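You operate a simulated robot arm through the tools that you are given. There is no shell and no other tool. Be economical: measure what you need, move in short steps, check, and stop when the job is done.

You are at the controls of a simulated two-armed robot. One attempt, no reset.

Task
Wipe up the spill on the top of the games table with the blue cloth and put it back.

Only the result counts: the job must be done as asked and must still hold three seconds after the hand-in. Knocking over, shifting, dropping, spilling or breaking anything else fails it. Flat cloth is picked up by pressing the open fingertips on it (5 to 10 N) and closing them slowly along it; thin cloth reads only 2 to 8 mm in the jaws.

Robot
Two 7-joint arms with two-finger parallel grippers on one trunk, on a base that drives. Base frame: it is fixed to the floor where the robot stands at the start and does not move with it; the origin is under the middle of the robot, x ahead of it, y to its left, z up; the surface under the hand at the start is at about z = 750. Lengths are in mm, angles in degrees, forces in N, time in s.
The left shoulder is at the start at [183, 171, 1081], the right one opposite. Payload 4.4 kg a hand.
The tool frame of a hand sits at the grasp point between the pads (the TCP): z along the fingers, y along the line on which they close. The tips reach 23 mm beyond it. Largest opening 94 mm; finger width 38, thickness 10; the body of the gripper, 54 by 96 mm, starts 39 mm behind the TCP.
Orientation is that of the tool frame in the base frame, as a unit quaternion [x, y, z, w]. With the fingers straight down and closing along the base's y, the tool's x points along the base's -x, its y along +y and its z along -z.

Tools
- The arms move only by the tool servo_tool. It takes "left_steps", "right_steps" or both (then of equal length, played together; a hand with none holds still); each is a list of rows, each a list of 3 entries, a list of its own where there are three numbers: the closure, from 0 (fully open) to 1 (shut), then the shift along the tool's x, y, z in mm, then the turn, a rotation vector about the tool's x, y, z in degrees. In form: [[claw, [x, y, z], [wx, wy, wz]], ...]. A call has 1 to 12 rows; each row shifts and turns the commanded pose from where the row before left it, along the tool's axes as they then stand. Rows are played at 5 a second. More than 50 mm and 8.6 degrees between two rows, or a gripper value outside its range, and nothing of the call is played. A pose out of reach is approached as far as the arm can. The call stops where the force on the tool passes 40 N (or 10 N more than at its start, if that is more) or the arm is blocked; 0.2 s more then pass. Each finger travels about 72 mm/s and halts on what it meets, pressing with about 34 N; the grip force reading is that of the motor and also rises with nothing between the fingers. The clock runs only during rows and for 0.2 s after the last one: add rows that do not move to give the fingers time. The reply holds the time, the measured pose of the TCP, the force on the tool along the base axes, the opening and the grip force, in the units named above and with some noise, with the torque about the TCP (base axes, N m) and any sound that the robot's microphone picked up, and new pictures: "views" is both (left out), scene, wrist or none (wrist: the cameras of the hands that moved).
- Cameras (640 x 400 px; columns grow to the right, rows downward): "scene" is now at [326.8, -0.3, 1204.7]; the picture's right is [-0.13, -0.99, 0.00], its down [-0.64, 0.08, -0.77] and it looks along [0.76, -0.10, -0.64] (base axes); focal length 218 px, centre (320, 200). "left" rides on the left gripper at [86, -16, -75] in its tool frame; the picture's right is [0.18, 0.98, 0.00], its down [-0.58, 0.11, -0.81] and it looks along [-0.79, 0.15, 0.59] (tool axes); focal length 243 px, centre (320, 200). "right" rides on the right gripper at [86, 16, -75] in its tool frame; the picture's right is [-0.18, 0.98, 0.00], its down [-0.58, -0.11, -0.81] and it looks along [-0.79, -0.15, 0.59] (tool axes); focal length 243 px, centre (320, 200). There is no depth. A picture from a camera that has moved, and an enlarged one, comes with that camera's place and axes in the base frame and with its lens. The place of the scene camera against the robot may be out by one fixed shift of up to 25 mm in any direction.
- raise_lower(by): slides the trunk up (or, below 0, down) by that many mm; the arms and the scene camera ride with it, the base frame stays. It gives what a move gives, with no picture.
- base_move(legs): drives the robot by 1 to 6 legs, each [ahead, left, turn to the left] in mm, mm and degrees, along the robot's own axes; the way and the turn of a leg run together, so that a leg with both is an arc; at most 1500 mm and 180 degrees a leg. The arms and the cameras ride along, it lands a little off, and it stops where it bumps. It gives what a move gives, and a new picture of the scene camera.
- turn_head(pan, tilt): turns the head with the scene camera to pan (to the left, within 80 degrees either way) and tilt (down, from -29 to 69), counted from straight ahead of the robot. It gives what a move gives, and a new picture of the scene camera.
- inspect(camera, box): a new picture of the part [left, top, right, bottom] of that camera's present view, enlarged. It takes no simulated time.
- sign_off(): hands the job in; it is judged then, once.

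Work in short steps. Places have to be worked out from the pictures, the camera data and where the tool is seen: move nearer, look again, correct. Check each grasp and each placing, and mend what went wrong. You have 120 turns and 260 pictures in all, those below and enlarged ones among them. Open the grippers and draw the arms clear of the work before you hand the job in, unless the task says otherwise; then end with one line.

The tools are called after "Emit:" as name(argument=value, ...) on one line, values as JSON. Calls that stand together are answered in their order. servo_tool: Moves the arms, as the interface text tells. Its arguments: {"type":"object","properties":{"left_steps":{"type":"array","items":{"type":"array"}},"right_steps":{"type":"array","items":{"type":"array"}},"views":{"type":"string","enum":["both","scene","wrist","none"]}},"required":[]} The other tools are called the same way: raise_lower (by) slides the trunk up or down; base_move (legs) drives the base; turn_head (pan, tilt) turns the head that bears the scene camera; inspect (camera, box) takes an enlarged picture of a part of a camera's view; sign_off () hands the job in.

At the start:

```text
time: 0.0
left_eef_pos: [611.3, 246.6, 1019.3]
left_ee_rot: [0.001, 1.0, -0.001, 0.0]
left_ft_force: [0.3, 0.1, -0.4]
left_ft_torque: [0.0, -0.01, 0.01]
left_opening: 93.9
left_finger_force: 0.0
right_eef_pos: [566.7, -228.6, 1009.4]
right_ee_rot: [0.0, 1.0, 0.0, 0.0]
right_ft_force: [-0.2, -0.1, -0.5]
right_ft_torque: [-0.02, -0.02, 0.0]
right_opening: 94.2
right_finger_force: 0.0
trunk travel left (down, up): [-100.0, 288.0]
robot x, y, heading: [0.0, -2.4, -0.2]
head pan, tilt: [-7.2, 40.0]
```

scene: 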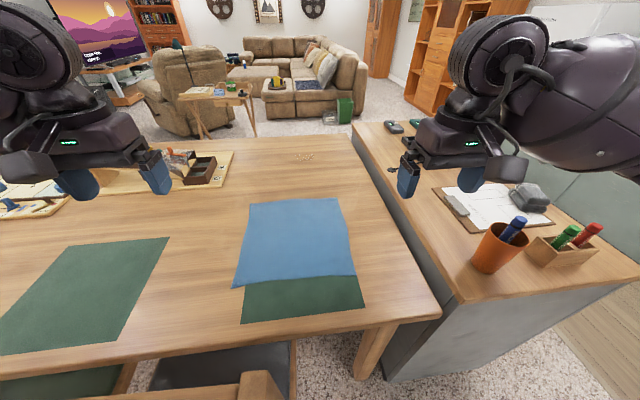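
right: 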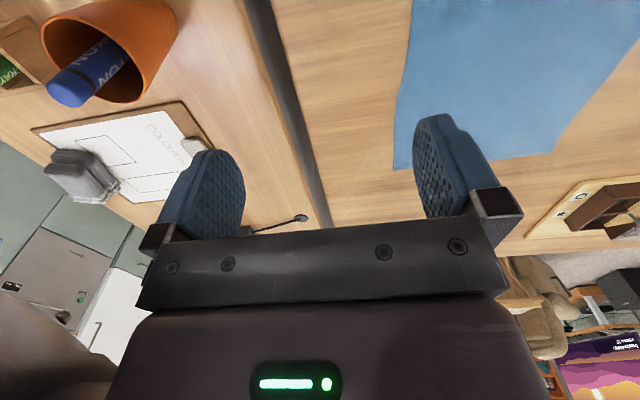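
left: 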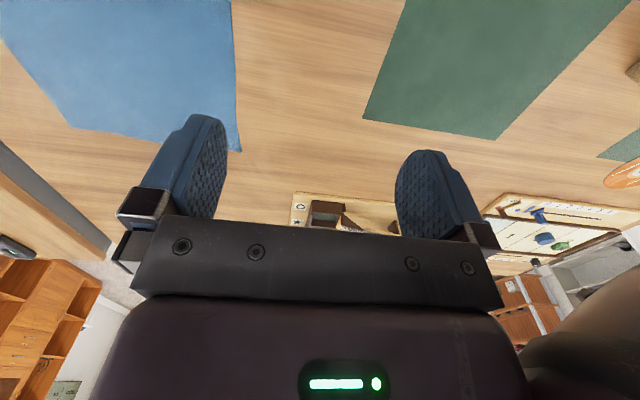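

I see the blue cloth on the table ahead; the spill is not yet obvious. I enlarge the scene to find the games table and the spill.

Emit:
inspect(camera="scene", box=[140, 40, 380, 190])

Emit:
inspect(camera="scene", box=[0, 120, 400, 370])

Emit:
turn_head(pan=50, tilt=30)

```text
2.67 times, centred on (260, 115) of scene
camera zoom: at [326.8, -0.3, 1204.7], right [-0.13, -0.99, 0.0], down [-0.64, 0.08, -0.77], along [0.76, -0.1, -0.64], focal length 581 px, centre (480, 427)
```

zoom: 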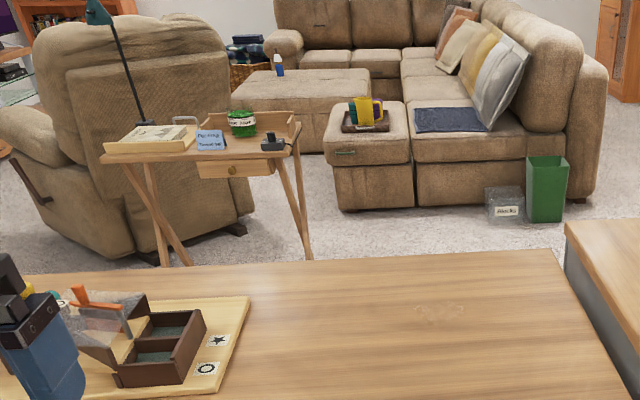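

```text
1.60 times, centred on (200, 245) of scene
camera zoom: at [326.8, -0.3, 1204.7], right [-0.13, -0.99, 0.0], down [-0.64, 0.08, -0.77], along [0.76, -0.1, -0.64], focal length 349 px, centre (512, 128)
```

zoom: 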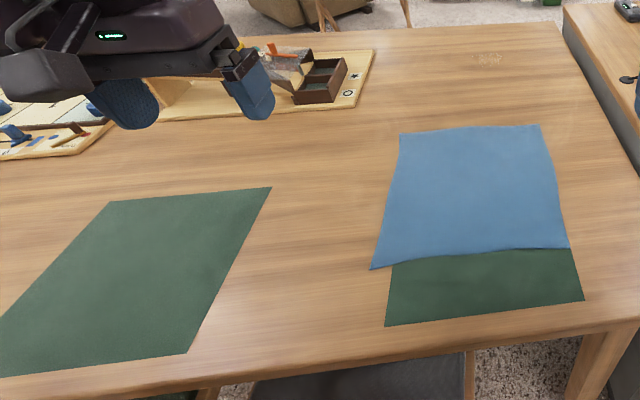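

```text
time: 1.3
left_eef_pos: [609.8, 246.2, 1017.8]
left_ee_rot: [0.0, 1.0, 0.0, 0.0]
left_ft_force: [-0.3, -0.4, -0.5]
left_ft_torque: [-0.02, -0.02, 0.03]
left_opening: 94.1
left_finger_force: 0.1
right_eef_pos: [566.6, -228.3, 1009.5]
right_ee_rot: [0.0, 1.0, 0.0, 0.0]
right_ft_force: [-0.3, -0.9, 0.5]
right_ft_torque: [0.01, 0.0, -0.01]
right_opening: 93.9
right_finger_force: 0.0
trunk travel left (down, up): [-100.0, 288.0]
robot x, y, heading: [-1.7, 0.9, 0.1]
head pan, tilt: [50.0, 30.0]
camera scene: at [300.7, 79.6, 1220.0], right [0.77, -0.64, 0.0], down [-0.32, -0.38, -0.87], along [0.56, 0.66, -0.5], focal length 218 px, centre (320, 200)
```

scene: 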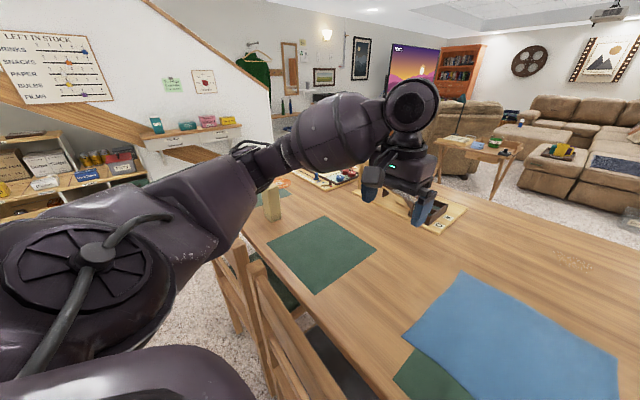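

A faint mark lies on the table near its far edge, beyond the cloth, at about [1160, -40]. I look more closely at it and look at the robot's feet and chair.

Emit:
turn_head(pan=0, tilt=25)

Emit:
inspect(camera="scene", box=[240, 170, 400, 270])

Emit:
turn_head(pan=0, tilt=69)

Emit:
turn_head(pan=-60, tilt=45)

```text
time: 2.5
left_eef_pos: [609.8, 247.3, 1018.9]
left_ee_rot: [0.001, 1.0, 0.0, 0.0]
left_ft_force: [0.0, -0.2, 0.3]
left_ft_torque: [0.03, -0.03, 0.03]
left_opening: 94.1
left_finger_force: 0.0
right_eef_pos: [566.2, -228.7, 1009.0]
right_ee_rot: [0.001, 1.0, 0.0, 0.0]
right_ft_force: [-0.5, 0.0, 0.7]
right_ft_torque: [-0.04, -0.01, -0.01]
right_opening: 93.8
right_finger_force: 0.0
trunk travel left (down, up): [-100.0, 288.0]
robot x, y, heading: [1.0, -1.3, -0.1]
head pan, tilt: [0.0, 25.0]
camera scene: at [334.6, 10.5, 1228.0], right [0.0, -1.0, 0.0], down [-0.42, 0.0, -0.91], along [0.91, 0.0, -0.42], focal length 218 px, centre (320, 200)
```

scene: 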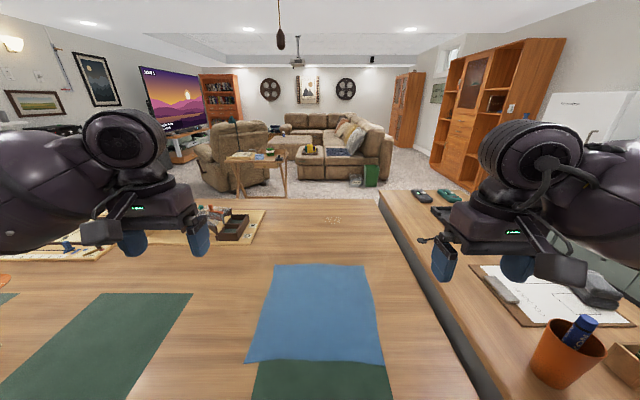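

```text
4.00 times, centred on (320, 220) of scene
camera zoom: at [334.6, 10.5, 1228.0], right [0.0, -1.0, 0.0], down [-0.42, 0.0, -0.91], along [0.91, 0.0, -0.42], focal length 872 px, centre (320, 120)
```

zoom: 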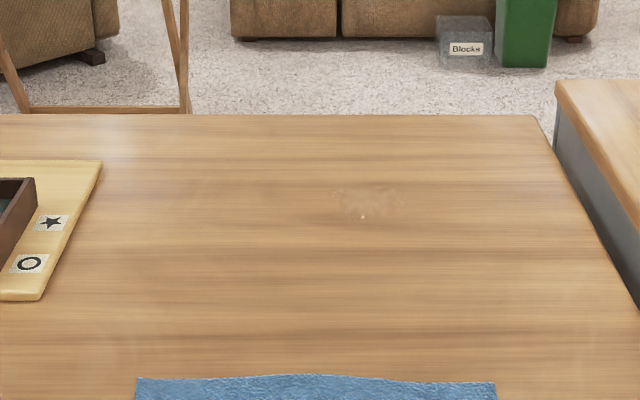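

```text
time: 3.6
left_eef_pos: [610.7, 246.8, 1018.7]
left_ee_rot: [0.001, 1.0, 0.0, 0.0]
left_ft_force: [-0.4, -0.6, 0.0]
left_ft_torque: [-0.05, 0.01, 0.02]
left_opening: 93.9
left_finger_force: 0.1
right_eef_pos: [566.4, -230.0, 1009.1]
right_ee_rot: [0.0, 1.0, 0.0, 0.0]
right_ft_force: [0.7, 0.5, 0.3]
right_ft_torque: [0.01, 0.0, 0.0]
right_opening: 94.2
right_finger_force: 0.0
trunk travel left (down, up): [-100.0, 288.0]
robot x, y, heading: [1.9, 0.4, 0.0]
head pan, tilt: [0.0, 68.8]
camera scene: at [298.4, 10.4, 1168.6], right [0.0, -1.0, 0.0], down [-0.93, 0.0, -0.36], along [0.36, 0.0, -0.93], focal length 218 px, centre (320, 200)
```

scene: 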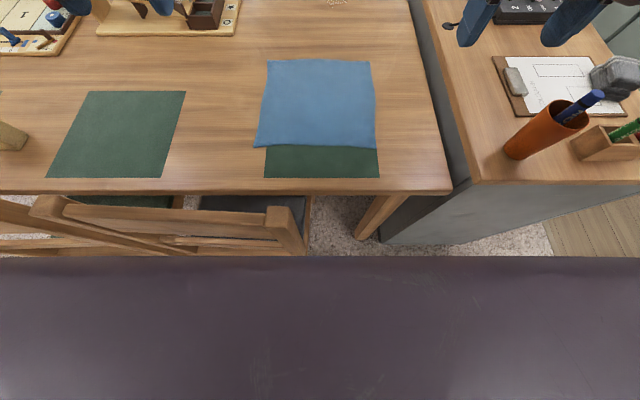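

```text
time: 4.9
left_eef_pos: [610.2, 246.1, 1018.2]
left_ee_rot: [0.0, 1.0, 0.0, 0.001]
left_ft_force: [0.3, 0.2, -0.2]
left_ft_torque: [0.01, -0.01, -0.02]
left_opening: 94.2
left_finger_force: 0.1
right_eef_pos: [567.2, -228.9, 1009.5]
right_ee_rot: [-0.001, 1.0, -0.001, 0.0]
right_ft_force: [0.5, -0.1, 0.0]
right_ft_torque: [0.01, 0.02, 0.06]
right_opening: 94.0
right_finger_force: 0.0
trunk travel left (down, up): [-100.0, 288.0]
robot x, y, heading: [0.7, 1.3, 0.1]
head pan, tilt: [-60.0, 45.0]
camera scene: at [283.2, -60.0, 1197.4], right [-0.87, -0.5, 0.0], down [-0.35, 0.61, -0.71], along [0.35, -0.61, -0.71], focal length 218 px, centre (320, 200)
```

scene: 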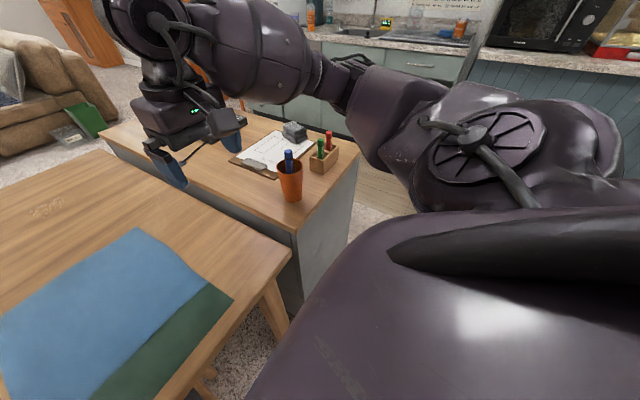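

The spill is at about [1120..1200, -75..0], beyond ordinary reach (base is blocked by chairs). I test how far the right hand gets with the fingers tilted 40° outward, well above the table.

Emit:
servo_tool(right_steps=[[0, [0, 0, 0], [0, -8, 0]], [0, [0, 0, 0], [0, -8, 0]], [0, [0, 0, 0], [0, -8, 0]], [0, [0, 0, 0], [0, -8, 0]], [0, [0, 0, 0], [0, -8, 0]], [0, [-36.8, 14, 30.9], [0, 0, 0]], [0, [-36.8, 14, 30.9], [0, 0, 0]], [0, [-36.8, 14, 30.9], [0, 0, 0]], [0, [-36.8, 14, 30.9], [0, 0, 0]], [0, [-36.8, 14, 30.9], [0, 0, 0]], [0, [-36.8, 14, 30.9], [0, 0, 0]], [0, [-36.8, 14, 30.9], [0, 0, 0]]], views="wrist")

Emit:
turn_head(pan=0, tilt=40)

```text
time: 7.5
left_eef_pos: [611.2, 247.8, 1017.6]
left_ee_rot: [0.0, 1.0, 0.0, -0.001]
left_ft_force: [0.4, 0.6, -0.3]
left_ft_torque: [0.0, 0.02, 0.03]
left_opening: 94.1
left_finger_force: 0.1
right_eef_pos: [930.3, -130.4, 1010.9]
right_ee_rot: [-0.001, 0.94, -0.001, 0.342]
right_ft_force: [0.3, 0.1, 0.3]
right_ft_torque: [-0.03, 0.01, -0.02]
right_opening: 93.8
right_finger_force: 0.0
right hand out of reach, approached as far as the arm can: row 4, 5
trunk travel left (down, up): [-100.0, 288.0]
robot x, y, heading: [-0.7, -0.7, 0.2]
head pan, tilt: [-60.0, 45.0]
camera right: at [817.3, -115.2, 1013.0], right [0.14, 0.98, 0.12], down [-0.07, -0.11, 0.99], along [0.99, -0.15, 0.06], focal length 243 px, centre (320, 200)
```

right: 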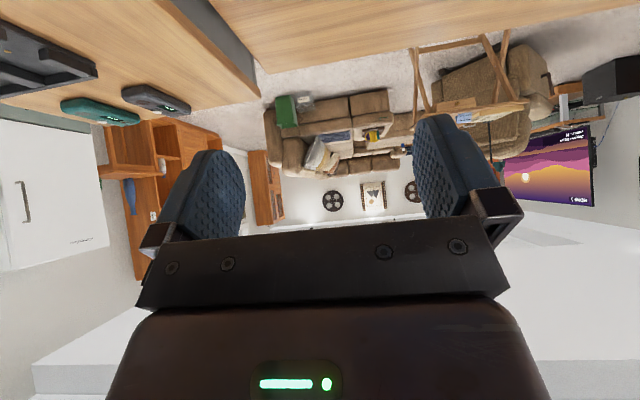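

```text
time: 8.8
left_eef_pos: [610.0, 245.2, 1019.3]
left_ee_rot: [0.0, 1.0, 0.0, 0.0]
left_ft_force: [-0.6, 0.1, -1.3]
left_ft_torque: [-0.01, -0.03, 0.0]
left_opening: 94.2
left_finger_force: 0.0
right_eef_pos: [930.4, -132.7, 1012.6]
right_ee_rot: [0.0, 0.94, 0.0, 0.342]
right_ft_force: [-0.6, -0.3, -0.4]
right_ft_torque: [0.0, -0.05, 0.01]
right_opening: 93.8
right_finger_force: 0.1
trunk travel left (down, up): [-100.0, 288.0]
robot x, y, heading: [-0.1, 0.4, 0.1]
head pan, tilt: [0.0, 40.0]
camera scene: at [327.5, 10.3, 1204.7], right [0.0, -1.0, 0.0], down [-0.64, 0.0, -0.77], along [0.77, 0.0, -0.64], focal length 218 px, centre (320, 200)
```

scene: 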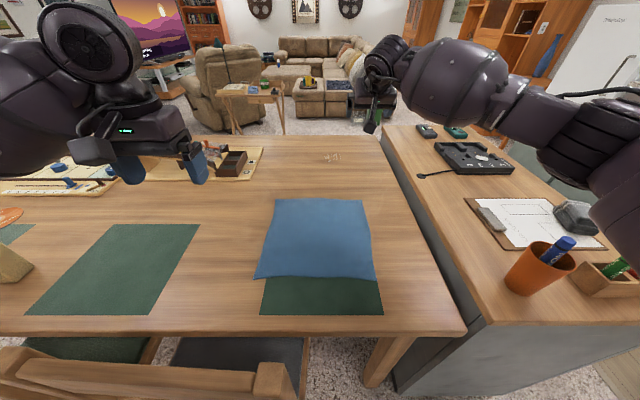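

Reached [930,-131,1011] with 40° tilt without trouble. I go on towards the spill, lowering gently to z≈900.

Emit:
servo_tool(right_steps=[[0, [-19.1, 15, 39.5], [0, 0, 0]], [0, [-19.1, 15, 39.5], [0, 0, 0]], [0, [-19.1, 15, 39.5], [0, 0, 0]], [0, [-19.1, 15, 39.5], [0, 0, 0]], [0, [-19.1, 15, 39.5], [0, 0, 0]], [0, [-19.1, 10, 39.5], [0, 0, 0]]], views="both")

```text
time: 10.2
left_eef_pos: [610.8, 245.8, 1017.6]
left_ee_rot: [0.001, 1.0, 0.0, 0.0]
left_ft_force: [1.3, -0.1, 0.0]
left_ft_torque: [-0.03, 0.0, -0.01]
left_opening: 94.0
left_finger_force: 0.1
right_eef_pos: [1027.8, -88.3, 953.8]
right_ee_rot: [0.0, 0.94, 0.0, 0.342]
right_ft_force: [0.0, -0.6, -0.3]
right_ft_torque: [-0.02, 0.02, -0.04]
right_opening: 94.1
right_finger_force: 0.0
right hand out of reach, approached as far as the arm can: row 3, 4, 5, 6
trunk travel left (down, up): [-100.0, 288.0]
robot x, y, heading: [3.2, -0.5, -0.2]
head pan, tilt: [0.0, 40.0]
camera scene: at [327.9, 10.6, 1204.5], right [0.0, -1.0, 0.0], down [-0.64, 0.0, -0.77], along [0.77, 0.0, -0.64], focal length 218 px, centre (320, 200)
camera right: at [913.5, -71.9, 955.6], right [0.14, 0.98, 0.12], down [-0.07, -0.11, 0.99], along [0.99, -0.15, 0.06], focal length 243 px, centre (320, 200)
```

scene: 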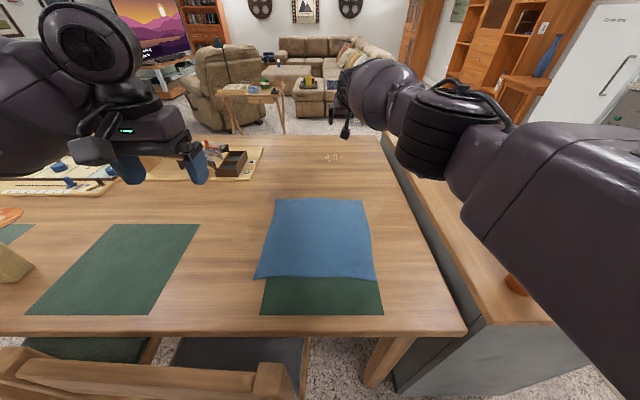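
right: 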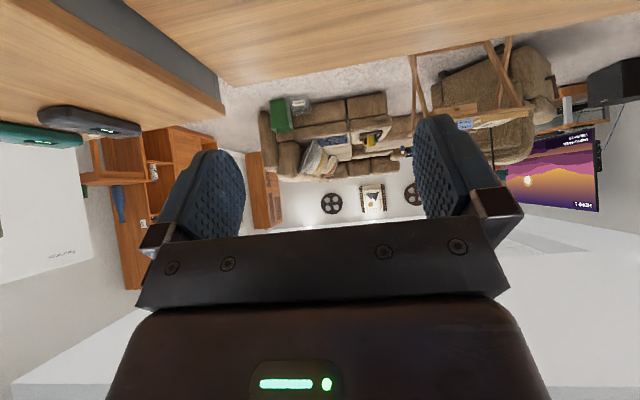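

At 40° tilt it ends at x≈1030, so the spill can't be pressed from this side. Plan: from the far side of the table drag the cloth by its far edge over the spill and wipe, then come back here and drag it back flat. I draw the right hand back first.

Emit:
servo_tool(right_steps=[[0, [31.7, -14, -33.8], [0, 0, 0]], [0, [31.7, -14, -33.8], [0, 0, 0]], [0, [31.7, -14, -33.8], [0, 0, 0]], [0, [31.7, -14, -33.8], [0, 0, 0]], [0, [31.7, -14, -33.8], [0, 0, 0]], [0, [31.7, -14, -33.8], [0, 0, 0]], [0, [31.7, -14, -33.8], [0, 0, 0]], [0, [31.7, -14, -33.8], [0, 0, 0]], [0, [31.7, -14, -33.8], [0, 0, 0]], [0, [0, 0, 0], [0, 8, 0]], [0, [0, 0, 0], [0, 8, 0]], [0, [0, 0, 0], [0, 8, 0]]], views="none")

Emit:
turn_head(pan=80, tilt=20)

Emit:
turn_head(pan=-80, tilt=20)

Emit:
turn_head(pan=25, tilt=20)

```text
time: 12.8
left_eef_pos: [610.0, 245.2, 1018.3]
left_ee_rot: [0.0, 1.0, 0.0, 0.001]
left_ft_force: [-0.4, -0.4, -0.2]
left_ft_torque: [0.01, 0.01, 0.01]
left_opening: 94.1
left_finger_force: 0.1
right_eef_pos: [972.8, -124.1, 974.6]
right_ee_rot: [0.001, 0.99, 0.0, 0.139]
right_ft_force: [-0.2, -0.6, -0.5]
right_ft_torque: [0.01, -0.03, -0.01]
right_opening: 93.8
right_finger_force: 0.0
right hand out of reach, approached as far as the arm can: row 1, 2, 3, 4, 5, 6, 7, 8, 9, 10, 11, 12
trunk travel left (down, up): [-100.0, 288.0]
robot x, y, heading: [0.5, 0.9, -0.2]
head pan, tilt: [0.0, 40.0]
```

```text
time: 14.3
left_eef_pos: [610.0, 245.7, 1018.4]
left_ee_rot: [0.0, 1.0, -0.001, 0.0]
left_ft_force: [0.0, 0.9, -0.4]
left_ft_torque: [0.01, 0.04, -0.01]
left_opening: 94.2
left_finger_force: 0.0
right_eef_pos: [972.7, -122.4, 973.7]
right_ee_rot: [0.0, 0.99, 0.0, 0.14]
right_ft_force: [0.7, 0.3, -0.3]
right_ft_torque: [0.01, 0.02, 0.02]
right_opening: 94.1
right_finger_force: 0.0
trunk travel left (down, up): [-100.0, 288.0]
robot x, y, heading: [1.1, -0.1, 0.0]
head pan, tilt: [80.0, 20.0]
camera scene: at [258.7, 102.1, 1236.1], right [0.98, -0.17, 0.0], down [-0.06, -0.34, -0.94], along [0.16, 0.93, -0.34], focal length 218 px, centre (320, 200)
```

scene: 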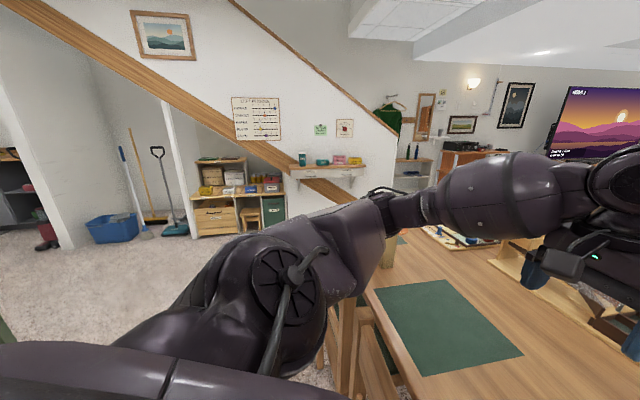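

```text
time: 16.8
left_eef_pos: [611.0, 246.3, 1019.7]
left_ee_rot: [0.0, 1.0, -0.001, 0.0]
left_ft_force: [0.4, -0.2, -0.7]
left_ft_torque: [0.06, -0.02, 0.0]
left_opening: 93.9
left_finger_force: 0.0
right_eef_pos: [973.8, -122.9, 974.2]
right_ee_rot: [0.0, 0.99, 0.0, 0.14]
right_ft_force: [1.0, 0.3, 0.9]
right_ft_torque: [-0.05, 0.01, 0.0]
right_opening: 94.3
right_finger_force: 0.1
trunk travel left (down, up): [-100.0, 288.0]
robot x, y, heading: [0.8, -2.5, -0.1]
head pan, tilt: [-80.0, 20.0]
camera scene: at [258.7, -81.3, 1236.1], right [-0.98, -0.17, 0.0], down [-0.06, 0.34, -0.94], along [0.16, -0.93, -0.34], focal length 218 px, centre (320, 200)
```

scene: 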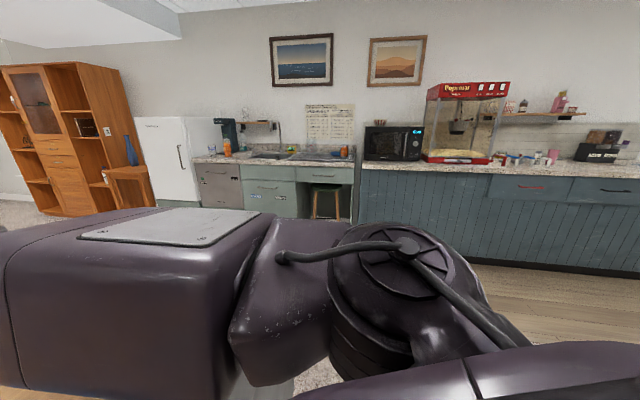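

```text
time: 18.6
left_eef_pos: [610.6, 246.7, 1018.1]
left_ee_rot: [0.001, 1.0, 0.0, 0.0]
left_ft_force: [0.2, 0.2, 0.4]
left_ft_torque: [0.03, 0.0, 0.0]
left_opening: 93.9
left_finger_force: 0.0
right_eef_pos: [973.3, -122.9, 974.9]
right_ee_rot: [0.001, 0.99, 0.0, 0.14]
right_ft_force: [0.4, 0.4, -0.5]
right_ft_torque: [0.02, 0.0, 0.02]
right_opening: 94.0
right_finger_force: 0.0
trunk travel left (down, up): [-100.0, 288.0]
robot x, y, heading: [-1.4, -1.3, -0.0]
head pan, tilt: [25.0, 20.0]
camera scene: at [326.9, 49.7, 1236.1], right [0.42, -0.91, 0.0], down [-0.31, -0.14, -0.94], along [0.85, 0.4, -0.34], focal length 218 px, centre (320, 200)
```

scene: 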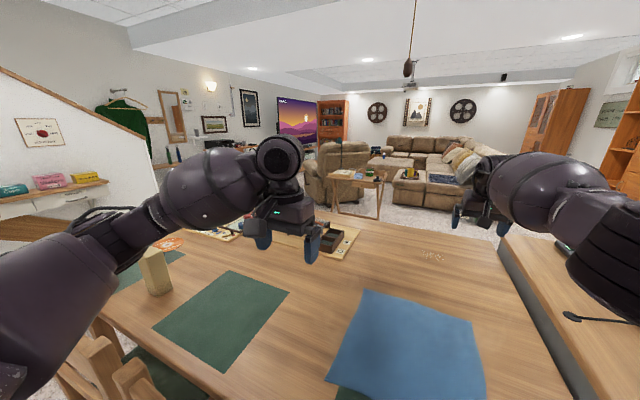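

The right hand retracted only in part (it was at its limit). I bring it back in further steps and check the readings.

Emit:
servo_tool(right_steps=[[0, [0, 0, 0], [0, 8, 0]], [0, [0, 0, 0], [0, 8, 0]], [0, [0, 0, 0], [0, 0, 0]]], views="none")

```text
time: 19.4
left_eef_pos: [609.9, 246.5, 1019.6]
left_ee_rot: [0.0, 1.0, 0.0, 0.0]
left_ft_force: [0.2, -0.1, 0.1]
left_ft_torque: [0.0, 0.01, -0.02]
left_opening: 93.9
left_finger_force: 0.2
right_eef_pos: [939.8, -137.0, 972.1]
right_ee_rot: [0.001, 0.999, 0.001, 0.035]
right_ft_force: [0.8, -0.5, 0.7]
right_ft_torque: [-0.02, 0.0, -0.02]
right_opening: 93.9
right_finger_force: 0.1
right hand out of reach, approached as far as the arm can: row 1, 2
trunk travel left (down, up): [-100.0, 288.0]
robot x, y, heading: [0.5, -2.1, -0.2]
head pan, tilt: [25.0, 20.0]
```

Emit:
servo_tool(right_steps=[[0, [45, -11, -4], [0, 0, 0]], [0, [45, -11, -4], [0, 0, 0]], [0, [45, -11, -4], [0, 0, 0]], [0, [45, -11, -4], [0, 0, 0]], [0, [45, -11, -4], [0, 0, 0]], [0, [45, -11, -4], [0, 4, 0]], [0, [45, -11, -4], [0, 0, 0]], [0, [45, -11, -4], [0, 0, 0]], [0, [0, 0, 0], [0, 0, 0]]], views="none")

```text
time: 21.4
left_eef_pos: [611.3, 244.7, 1019.0]
left_ee_rot: [0.0, 1.0, -0.001, 0.0]
left_ft_force: [0.3, 0.4, -0.1]
left_ft_torque: [-0.03, -0.01, 0.0]
left_opening: 93.8
left_finger_force: 0.1
right_eef_pos: [930.5, -153.1, 980.5]
right_ee_rot: [0.0, 1.0, 0.0, 0.0]
right_ft_force: [0.2, 0.0, -1.2]
right_ft_torque: [0.01, -0.01, 0.01]
right_opening: 93.9
right_finger_force: 0.1
right hand out of reach, approached as far as the arm can: row 1, 2, 3, 4, 5, 6, 7, 8
trunk travel left (down, up): [-100.0, 288.0]
robot x, y, heading: [-0.8, 1.1, -0.0]
head pan, tilt: [25.0, 20.0]
```

Reading suggests a near-straight elbow resisting radial retraction. I try small steps with an upward and sideways component.

Emit:
servo_tool(right_steps=[[0, [10, -10, 0], [0, 0, 0]], [0, [10, -10, 0], [0, 0, 0]], [0, [10, -10, 0], [0, 0, 0]]], views="scene")

```text
time: 22.2
left_eef_pos: [610.0, 246.6, 1018.6]
left_ee_rot: [0.0, 1.0, -0.001, 0.0]
left_ft_force: [-0.9, -0.3, 0.6]
left_ft_torque: [0.01, -0.01, 0.0]
left_opening: 94.1
left_finger_force: 0.0
right_eef_pos: [930.9, -155.7, 981.4]
right_ee_rot: [0.001, 1.0, 0.0, 0.0]
right_ft_force: [0.7, -0.1, -0.2]
right_ft_torque: [-0.02, 0.03, 0.03]
right_opening: 94.2
right_finger_force: 0.0
right hand out of reach, approached as far as the arm can: row 1, 2, 3
trunk travel left (down, up): [-100.0, 288.0]
robot x, y, heading: [-1.7, 0.9, -0.1]
head pan, tilt: [25.0, 20.0]
camera scene: at [326.9, 49.8, 1236.1], right [0.42, -0.91, 0.0], down [-0.31, -0.14, -0.94], along [0.85, 0.4, -0.34], focal length 218 px, centre (320, 200)
```

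scene: 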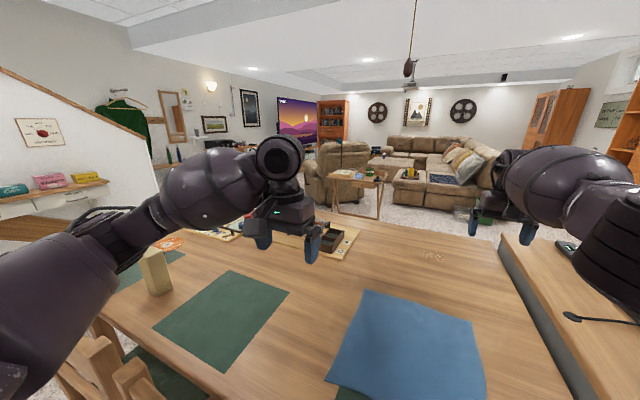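

Emit:
servo_tool(right_steps=[[0, [0, -40, 0], [0, 0, 0]], [0, [0, -40, 0], [0, 0, 0]], [0, [0, -40, 0], [0, 0, 0]], [0, [30, -30, 0], [0, 0, 0]], [0, [40, 0, 0], [0, 0, 0]], [0, [40, 0, 0], [0, 0, 0]]], views="none")

Emit:
servo_tool(right_steps=[[0, [0, 0, -40], [0, 0, 0]], [0, [0, 0, -40], [0, 0, 0]], [0, [40, 0, 0], [0, 0, 0]], [0, [40, 0, 0], [0, 0, 0]]], views="none")

```text
time: 23.6
left_eef_pos: [610.1, 245.5, 1020.0]
left_ee_rot: [0.0, 1.0, 0.0, 0.001]
left_ft_force: [-0.3, 0.0, 0.7]
left_ft_torque: [-0.02, -0.02, -0.04]
left_opening: 94.1
left_finger_force: 0.1
right_eef_pos: [820.9, -305.6, 981.9]
right_ee_rot: [0.0, 1.0, 0.0, 0.001]
right_ft_force: [-0.2, 0.0, 0.1]
right_ft_torque: [0.03, 0.01, -0.01]
right_opening: 94.0
right_finger_force: 0.0
right hand out of reach, approached as far as the arm can: row 1
trunk travel left (down, up): [-100.0, 288.0]
robot x, y, heading: [3.3, 2.0, 0.0]
head pan, tilt: [25.0, 20.0]
```

```text
time: 24.6
left_eef_pos: [610.5, 247.2, 1018.8]
left_ee_rot: [0.0, 1.0, 0.0, 0.001]
left_ft_force: [-0.2, -0.7, -0.3]
left_ft_torque: [0.05, -0.03, -0.04]
left_opening: 93.9
left_finger_force: 0.1
right_eef_pos: [737.5, -304.5, 1062.9]
right_ee_rot: [0.001, 1.0, 0.0, 0.001]
right_ft_force: [0.5, -0.9, 0.1]
right_ft_torque: [-0.01, -0.06, 0.01]
right_opening: 94.0
right_finger_force: 0.0
trunk travel left (down, up): [-100.0, 288.0]
robot x, y, heading: [-0.3, -1.8, 0.1]
head pan, tilt: [25.0, 20.0]
```

Free again. I bring the right hand back to its start place, then look at the floor on the right.

Emit:
servo_tool(right_steps=[[0, [43, 19, 0], [0, 0, 0]], [0, [43, 19, 0], [0, 0, 0]], [0, [43, 19, 0], [0, 0, 0]], [0, [42, 19, 0], [0, 0, 0]], [0, [0, 0, 0], [0, 0, 0]]], left_steps=[[0, [10, 0, -10], [0, 0, 0]], [0, [10, 0, -10], [0, 0, 0]], [0, [10, 0, -10], [0, 0, 0]], [0, [10, 0, -10], [0, 0, 0]], [0, [0, 0, 0], [0, 0, 0]]], views="none")

Emit:
base_move(legs=[[-120, 0, 0], [0, -500, 0]])

Emit:
turn_head(pan=-45, tilt=30)

```text
time: 25.8
left_eef_pos: [571.2, 245.2, 1057.8]
left_ee_rot: [0.0, 1.0, 0.001, 0.0]
left_ft_force: [-0.1, -0.4, -0.9]
left_ft_torque: [0.0, 0.0, -0.06]
left_opening: 94.0
left_finger_force: 0.0
right_eef_pos: [568.8, -227.1, 1065.2]
right_ee_rot: [0.0, 1.0, 0.0, -0.001]
right_ft_force: [-0.2, -0.3, -0.3]
right_ft_torque: [-0.03, -0.02, -0.04]
right_opening: 94.2
right_finger_force: 0.0
trunk travel left (down, up): [-100.0, 288.0]
robot x, y, heading: [-2.5, 2.9, 0.0]
head pan, tilt: [25.0, 20.0]
```

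```text
time: 31.4
left_eef_pos: [451.3, -233.8, 1058.7]
left_ee_rot: [-0.005, 1.0, 0.0, 0.001]
left_ft_force: [-0.8, -0.3, -0.5]
left_ft_torque: [0.02, 0.01, -0.01]
left_opening: 94.1
left_finger_force: 0.1
right_eef_pos: [454.5, -705.7, 1064.7]
right_ee_rot: [-0.006, 1.0, 0.0, 0.001]
right_ft_force: [-0.2, 0.4, -0.2]
right_ft_torque: [0.01, 0.0, -0.01]
right_opening: 94.2
right_finger_force: 0.1
trunk travel left (down, up): [-100.0, 288.0]
robot x, y, heading: [-117.9, -485.8, 0.7]
head pan, tilt: [25.0, 20.0]
camera scene: at [209.7, -432.7, 1236.1], right [0.43, -0.9, 0.0], down [-0.31, -0.15, -0.94], along [0.85, 0.41, -0.34], focal length 218 px, centre (320, 200)
```

scene: 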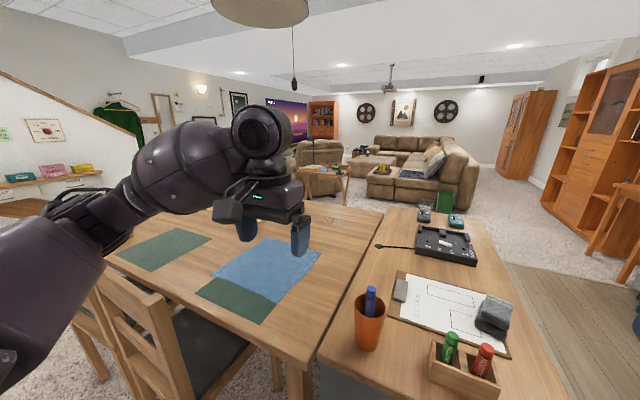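

```text
time: 32.8
left_eef_pos: [450.9, -233.7, 1057.8]
left_ee_rot: [-0.006, 1.0, 0.0, 0.0]
left_ft_force: [-0.2, 0.0, 0.0]
left_ft_torque: [0.02, -0.02, -0.02]
left_opening: 94.0
left_finger_force: 0.1
right_eef_pos: [454.8, -706.8, 1065.8]
right_ee_rot: [-0.006, 1.0, 0.0, 0.0]
right_ft_force: [0.3, 0.3, -0.3]
right_ft_torque: [0.02, 0.01, 0.02]
right_opening: 93.9
right_finger_force: 0.0
trunk travel left (down, up): [-100.0, 288.0]
robot x, y, heading: [-116.4, -486.2, 0.4]
head pan, tilt: [-45.0, 30.0]
camera scene: at [190.5, -536.1, 1220.1], right [-0.7, -0.72, 0.0], down [-0.36, 0.35, -0.87], along [0.62, -0.6, -0.5], focal length 218 px, centre (320, 200)
```

scene: 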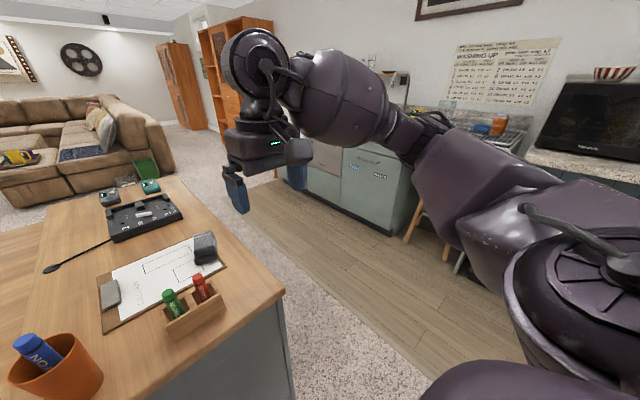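

The aisle right of the island is clear (y −720 to −1970). I drive right into it and forward partway, then look.

Emit:
base_move(legs=[[0, -740, 0], [1200, 0, 0]])

Emit:
turn_head(pan=15, tilt=30)

```text
time: 45.4
left_eef_pos: [1655.6, -1014.9, 1058.6]
left_ee_rot: [0.012, 1.0, 0.0, 0.0]
left_ft_force: [-0.5, 0.5, -0.1]
left_ft_torque: [0.0, 0.03, -0.01]
left_opening: 93.9
left_finger_force: 0.0
right_eef_pos: [1642.7, -1487.2, 1063.9]
right_ee_rot: [0.012, 1.0, 0.0, 0.0]
right_ft_force: [1.0, -0.2, -0.7]
right_ft_torque: [0.01, 0.0, 0.01]
right_opening: 93.9
right_finger_force: 0.0
trunk travel left (down, up): [-100.0, 288.0]
robot x, y, heading: [1080.1, -1245.7, -1.2]
head pan, tilt: [-45.0, 30.0]
camera scene: at [1384.5, -1306.6, 1220.0], right [-0.72, -0.69, 0.0], down [-0.35, 0.36, -0.87], along [0.6, -0.63, -0.5], focal length 218 px, centre (320, 200)
```

scene: 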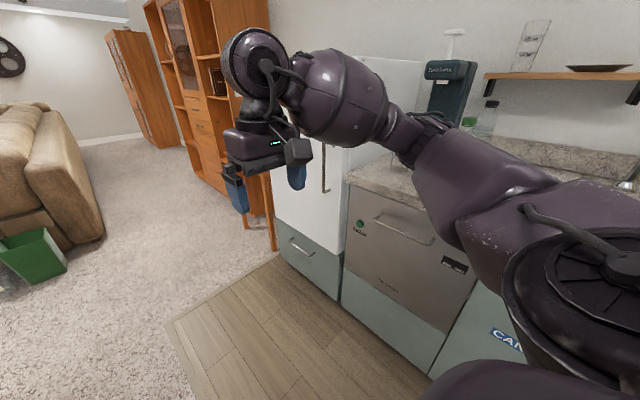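

```text
time: 46.7
left_eef_pos: [1656.2, -1014.1, 1057.5]
left_ee_rot: [0.012, 1.0, -0.001, 0.001]
left_ft_force: [-0.2, 0.1, 0.7]
left_ft_torque: [0.01, -0.02, -0.02]
left_opening: 93.9
left_finger_force: 0.0
right_eef_pos: [1641.9, -1487.6, 1065.1]
right_ee_rot: [0.013, 1.0, 0.0, 0.0]
right_ft_force: [0.6, -0.4, 0.1]
right_ft_torque: [0.0, 0.0, 0.02]
right_opening: 93.9
right_finger_force: 0.1
trunk travel left (down, up): [-100.0, 288.0]
robot x, y, heading: [1078.5, -1247.1, -1.3]
head pan, tilt: [15.0, 30.0]
camera scene: at [1409.8, -1219.9, 1220.0], right [0.23, -0.97, 0.0], down [-0.49, -0.12, -0.87], along [0.84, 0.2, -0.5], focal length 218 px, centre (320, 200)
```

scene: 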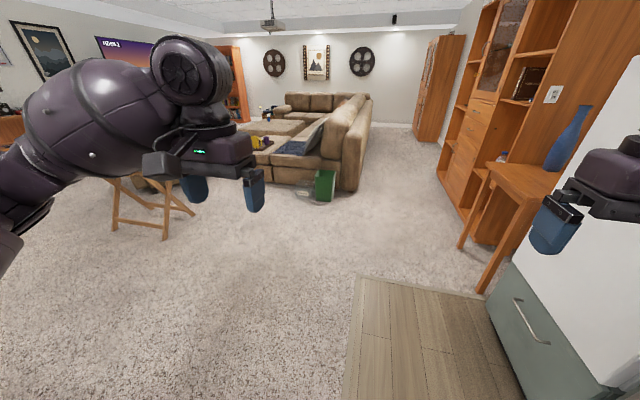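

The way ahead is clear: folding table near [2550, 440], bin far away. I drive past the island's end, left to y≈−40, then turn round to face the table.

Emit:
base_move(legs=[[450, 60, 0], [500, 0, 0], [0, 1130, 0], [0, 0, 90]])

Emit:
turn_head(pan=0, tilt=40)

```text
time: 65.6
left_eef_pos: [1803.6, 501.1, 1058.5]
left_ee_rot: [-0.701, 0.713, 0.0, 0.0]
left_ft_force: [-0.4, 0.0, -0.2]
left_ft_torque: [0.0, 0.0, 0.0]
left_opening: 94.0
left_finger_force: 0.1
right_eef_pos: [2274.9, 492.7, 1064.6]
right_ee_rot: [-0.702, 0.712, 0.0, 0.0]
right_ft_force: [-0.7, 0.1, -0.9]
right_ft_torque: [0.0, 0.02, 0.0]
right_opening: 94.0
right_finger_force: 0.0
trunk travel left (down, up): [-100.0, 288.0]
robot x, y, heading: [2039.0, -69.8, 89.2]
head pan, tilt: [15.0, 30.0]
camera scene: at [2034.1, 255.2, 1220.0], right [0.97, 0.24, 0.0], down [0.12, -0.48, -0.87], along [-0.21, 0.84, -0.5], focal length 218 px, centre (320, 200)
```

scene: 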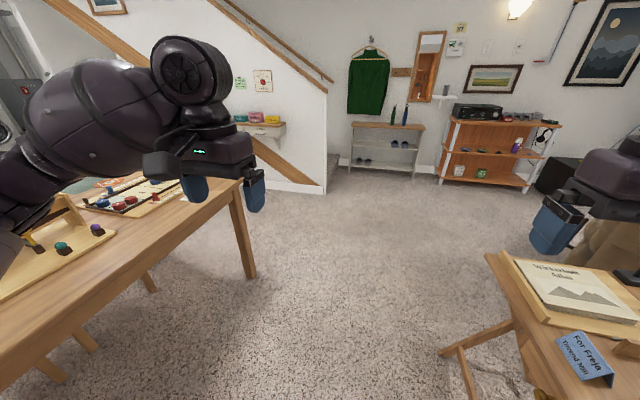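

```text
time: 66.4
left_eef_pos: [1803.1, 502.0, 1058.3]
left_ee_rot: [-0.701, 0.713, 0.0, 0.0]
left_ft_force: [-1.1, 0.0, -0.1]
left_ft_torque: [0.01, -0.01, 0.01]
left_opening: 94.1
left_finger_force: 0.2
right_eef_pos: [2276.2, 492.6, 1066.6]
right_ee_rot: [-0.702, 0.713, 0.0, 0.0]
right_ft_force: [-0.2, 0.3, -0.1]
right_ft_torque: [0.02, 0.0, 0.03]
right_opening: 93.7
right_finger_force: 0.1
trunk travel left (down, up): [-100.0, 288.0]
robot x, y, heading: [2041.1, -72.8, 89.2]
head pan, tilt: [0.0, 40.0]
camera scene: at [2057.6, 252.5, 1204.7], right [1.0, -0.01, 0.0], down [-0.01, -0.64, -0.77], along [0.01, 0.77, -0.64], focal length 218 px, centre (320, 200)
```

scene: 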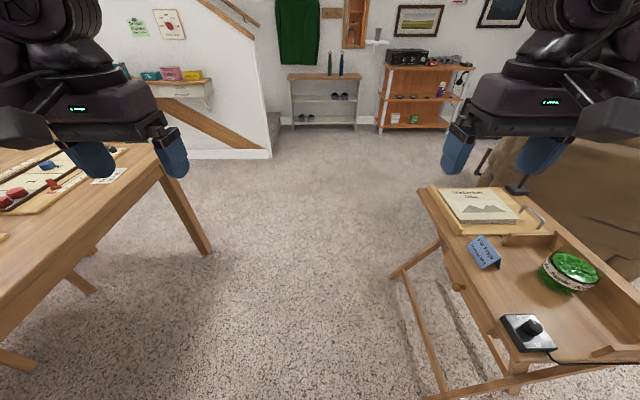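

Clear to finish the turn; I turn 91° more and look at the table from this side.

Emit:
base_move(legs=[[0, 0, 91]])

Emit:
turn_head(pan=0, tilt=60)

```text
time: 70.6
left_eef_pos: [1460.9, -298.4, 1056.8]
left_ee_rot: [1.0, -0.016, 0.0, 0.0]
left_ft_force: [0.5, -0.1, 0.2]
left_ft_torque: [0.0, 0.0, -0.01]
left_opening: 94.1
left_finger_force: 0.0
right_eef_pos: [1479.1, 172.1, 1065.3]
right_ee_rot: [1.0, -0.016, 0.0, 0.001]
right_ft_force: [-0.6, 0.5, 0.2]
right_ft_torque: [-0.01, -0.01, -0.05]
right_opening: 93.9
right_finger_force: 0.2
trunk travel left (down, up): [-100.0, 288.0]
robot x, y, heading: [2042.4, -72.9, 178.0]
head pan, tilt: [0.0, 40.0]
camera scene: at [1738.6, -51.6, 1204.7], right [0.03, 1.0, 0.0], down [0.64, -0.02, -0.77], along [-0.77, 0.03, -0.64], focal length 218 px, centre (320, 200)
```

scene: 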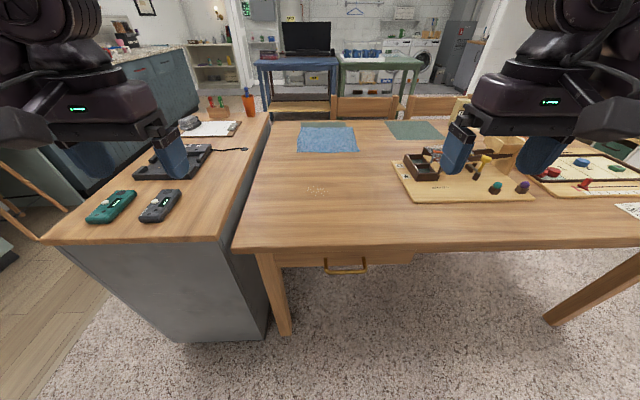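

```text
time: 71.4
left_eef_pos: [1461.0, -299.6, 1058.2]
left_ee_rot: [1.0, -0.017, 0.0, 0.001]
left_ft_force: [-0.5, -0.6, -0.1]
left_ft_torque: [0.0, 0.0, 0.01]
left_opening: 93.9
left_finger_force: 0.0
right_eef_pos: [1479.7, 174.0, 1064.8]
right_ee_rot: [1.0, -0.016, 0.0, 0.0]
right_ft_force: [0.2, -0.4, 0.8]
right_ft_torque: [-0.01, 0.02, -0.02]
right_opening: 94.3
right_finger_force: 0.0
trunk travel left (down, up): [-100.0, 288.0]
robot x, y, heading: [2038.0, -74.5, 178.3]
head pan, tilt: [0.0, 60.0]
camera scene: at [1756.9, -52.0, 1178.0], right [0.03, 1.0, 0.0], down [0.87, -0.03, -0.5], along [-0.5, 0.02, -0.87], focal length 218 px, centre (320, 200)
```

scene: 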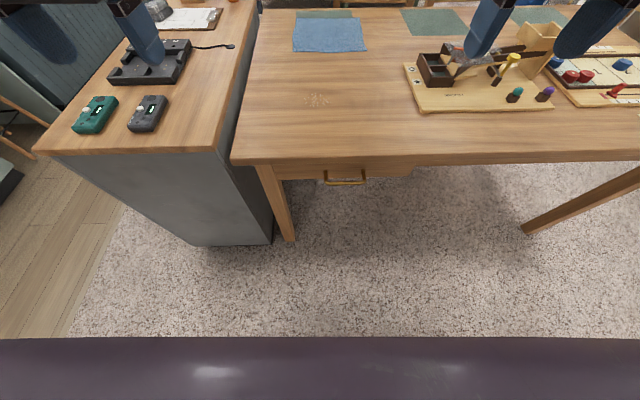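

From here the robot front can stand right at the table edge (x≈1395). I drive 340 ahead, 50 to the right, and straighten the heading.

Emit:
base_move(legs=[[0, -60, 1.8], [330, 0, 0]])

Emit:
turn_head(pan=0, tilt=45)

Emit:
inspect(camera="scene", box=[220, 60, 420, 185])

```text
time: 74.4
left_eef_pos: [1148.4, -259.6, 1057.7]
left_ee_rot: [1.0, 0.001, 0.0, 0.0]
left_ft_force: [0.0, 0.5, 0.2]
left_ft_torque: [0.02, 0.0, -0.01]
left_opening: 93.9
left_finger_force: 0.0
right_eef_pos: [1147.6, 213.0, 1064.3]
right_ee_rot: [1.0, 0.001, 0.0, 0.0]
right_ft_force: [0.4, 0.3, 0.7]
right_ft_torque: [-0.06, 0.01, -0.02]
right_opening: 94.2
right_finger_force: 0.1
trunk travel left (down, up): [-100.0, 288.0]
robot x, y, heading: [1715.3, -11.4, -179.9]
head pan, tilt: [0.0, 60.0]
camera scene: at [1433.6, -3.0, 1177.9], right [0.0, 1.0, 0.0], down [0.87, 0.0, -0.5], along [-0.5, 0.0, -0.87], focal length 218 px, centre (320, 200)
```

scene: 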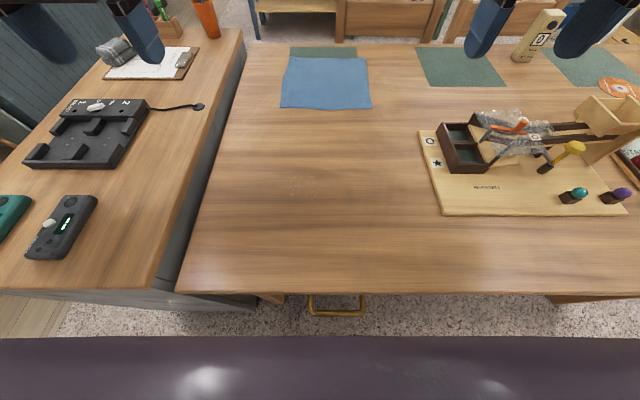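

```text
time: 75.2
left_eef_pos: [1147.2, -260.3, 1057.2]
left_ee_rot: [1.0, 0.002, 0.0, 0.0]
left_ft_force: [-0.5, -0.4, 0.8]
left_ft_torque: [0.0, -0.02, 0.03]
left_opening: 94.1
left_finger_force: 0.0
right_eef_pos: [1148.1, 213.1, 1066.6]
right_ee_rot: [1.0, 0.001, 0.0, -0.001]
right_ft_force: [0.1, 0.8, -0.2]
right_ft_torque: [0.03, -0.01, -0.03]
right_opening: 94.1
right_finger_force: 0.0
trunk travel left (down, up): [-100.0, 288.0]
robot x, y, heading: [1720.2, -12.8, -179.9]
head pan, tilt: [0.0, 45.0]
camera scene: at [1419.4, -3.0, 1197.4], right [0.0, 1.0, 0.0], down [0.71, 0.0, -0.71], along [-0.71, 0.0, -0.71], focal length 218 px, centre (320, 200)
```

scene: 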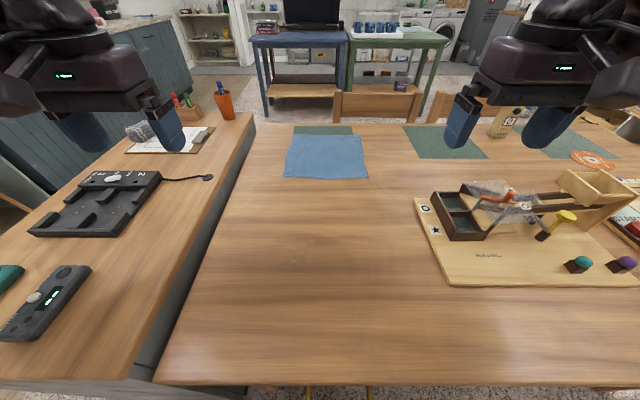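

```text
3.20 times, centred on (320, 122) of scene
camera zoom: at [1419.4, -3.0, 1197.4], right [0.0, 1.0, 0.0], down [0.71, 0.0, -0.71], along [-0.71, 0.0, -0.71], focal length 697 px, centre (320, 448)
```

zoom: 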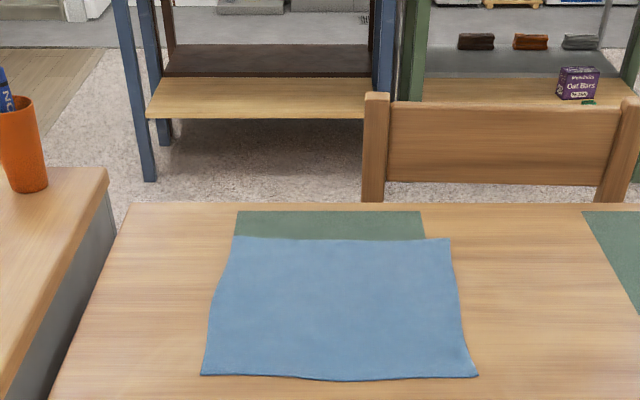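

Both views agree: the cloth's edge on this side runs at x≈870, from y≈−125 to 155. I bring both hands above it: left over [855,−75], right over [855,110], at z≈860, half open.

Emit:
servo_tool(left_steps=[[0.4, [-32.5, -20.5, 21.9], [0, 0, 0]], [0.4, [-32.5, -20.5, 21.9], [0, 0, 0]], [0.4, [-32.5, -20.5, 21.9], [0, 0, 0]], [0.4, [-32.5, -20.5, 21.9], [0, 0, 0]], [0.4, [-32.5, -20.5, 21.9], [0, 0, 0]], [0.4, [-32.5, -20.5, 21.9], [0, 0, 0]], [0.4, [-32.5, -20.5, 21.9], [0, 0, 0]], [0.4, [-32.5, -20.5, 21.9], [0, 0, 0]], [0.4, [-32.5, -20.5, 21.9], [0, 0, 0]], [0.4, [0, 0, 0], [0, 0, 0]]], right_steps=[[0.4, [-32.5, 11.5, 22.9], [0, 0, 0]], [0.4, [-32.5, 11.5, 22.9], [0, 0, 0]], [0.4, [-32.5, 11.5, 22.9], [0, 0, 0]], [0.4, [-32.5, 11.5, 22.9], [0, 0, 0]], [0.4, [-32.5, 11.5, 22.9], [0, 0, 0]], [0.4, [-32.5, 11.5, 22.9], [0, 0, 0]], [0.4, [-32.5, 11.5, 22.9], [0, 0, 0]], [0.4, [-32.5, 11.5, 22.9], [0, 0, 0]], [0.4, [-32.5, 11.5, 22.9], [0, 0, 0]], [0.4, [0, 0, 0], [0, 0, 0]]], views="both")

Emit:
inspect(camera="scene", box=[240, 210, 368, 290])

```text
time: 77.3
left_eef_pos: [854.5, -72.4, 865.1]
left_ee_rot: [1.0, 0.001, 0.0, 0.0]
left_ft_force: [-0.1, -0.7, 1.4]
left_ft_torque: [-0.03, 0.0, 0.0]
left_opening: 56.0
left_finger_force: 0.1
right_eef_pos: [854.5, 107.9, 857.6]
right_ee_rot: [1.0, 0.003, -0.001, 0.0]
right_ft_force: [0.3, -0.2, 0.0]
right_ft_torque: [0.03, 0.02, -0.04]
right_opening: 56.3
right_finger_force: 0.1
trunk travel left (down, up): [-100.0, 288.0]
robot x, y, heading: [1715.5, -13.4, -179.7]
head pan, tilt: [0.0, 45.0]
camera scene: at [1420.2, -3.1, 1198.0], right [0.0, 1.0, 0.0], down [0.71, 0.0, -0.71], along [-0.71, 0.0, -0.71], focal length 218 px, centre (320, 200)
camera right: at [940.6, 91.8, 931.6], right [-0.18, -0.98, 0.0], down [-0.58, 0.11, 0.81], along [-0.79, 0.15, -0.59], focal length 243 px, centre (320, 200)
camera left: at [941.8, -57.8, 938.8], right [0.19, -0.98, 0.0], down [-0.58, -0.11, 0.81], along [-0.79, -0.15, -0.59], focal length 243 px, centre (320, 200)
```

scene: 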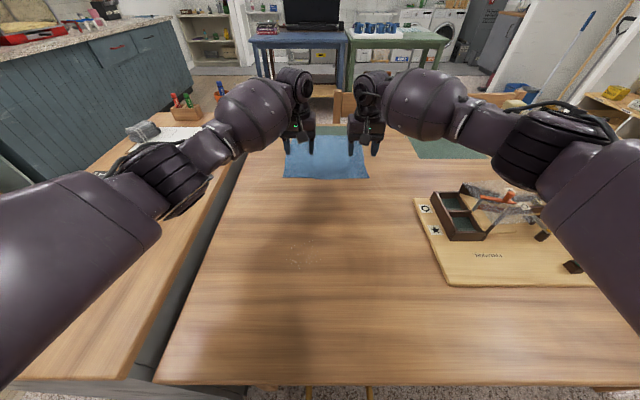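
right: 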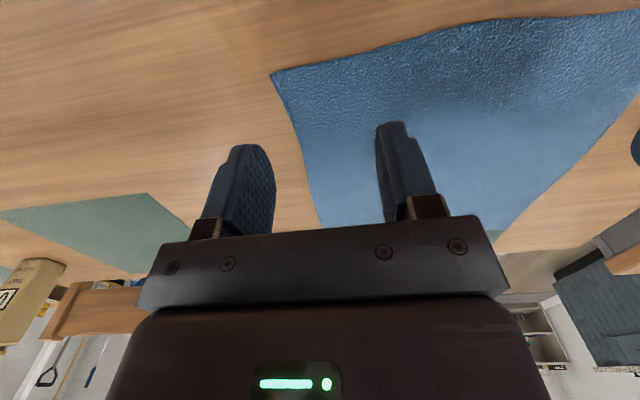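
left: 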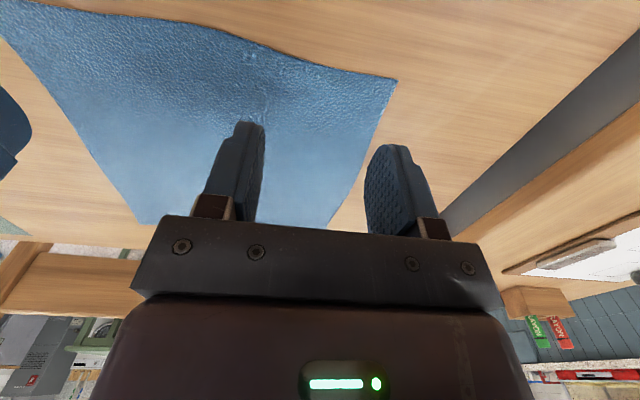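

```text
5.00 times, centred on (304, 250) of scene
camera zoom: at [1420.2, -3.1, 1198.0], right [0.0, 1.0, 0.0], down [0.71, 0.0, -0.71], along [-0.71, 0.0, -0.71], focal length 1090 px, centre (400, -50)
```

zoom: 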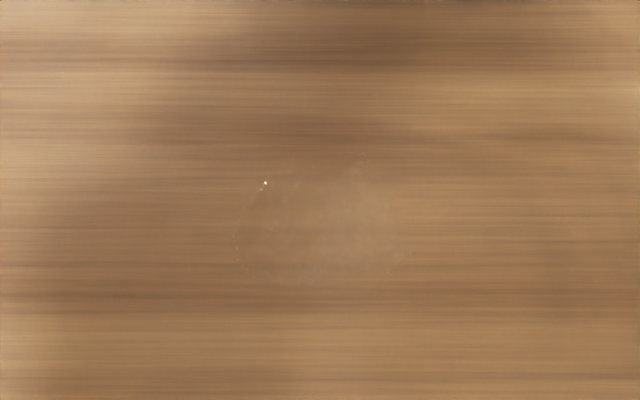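

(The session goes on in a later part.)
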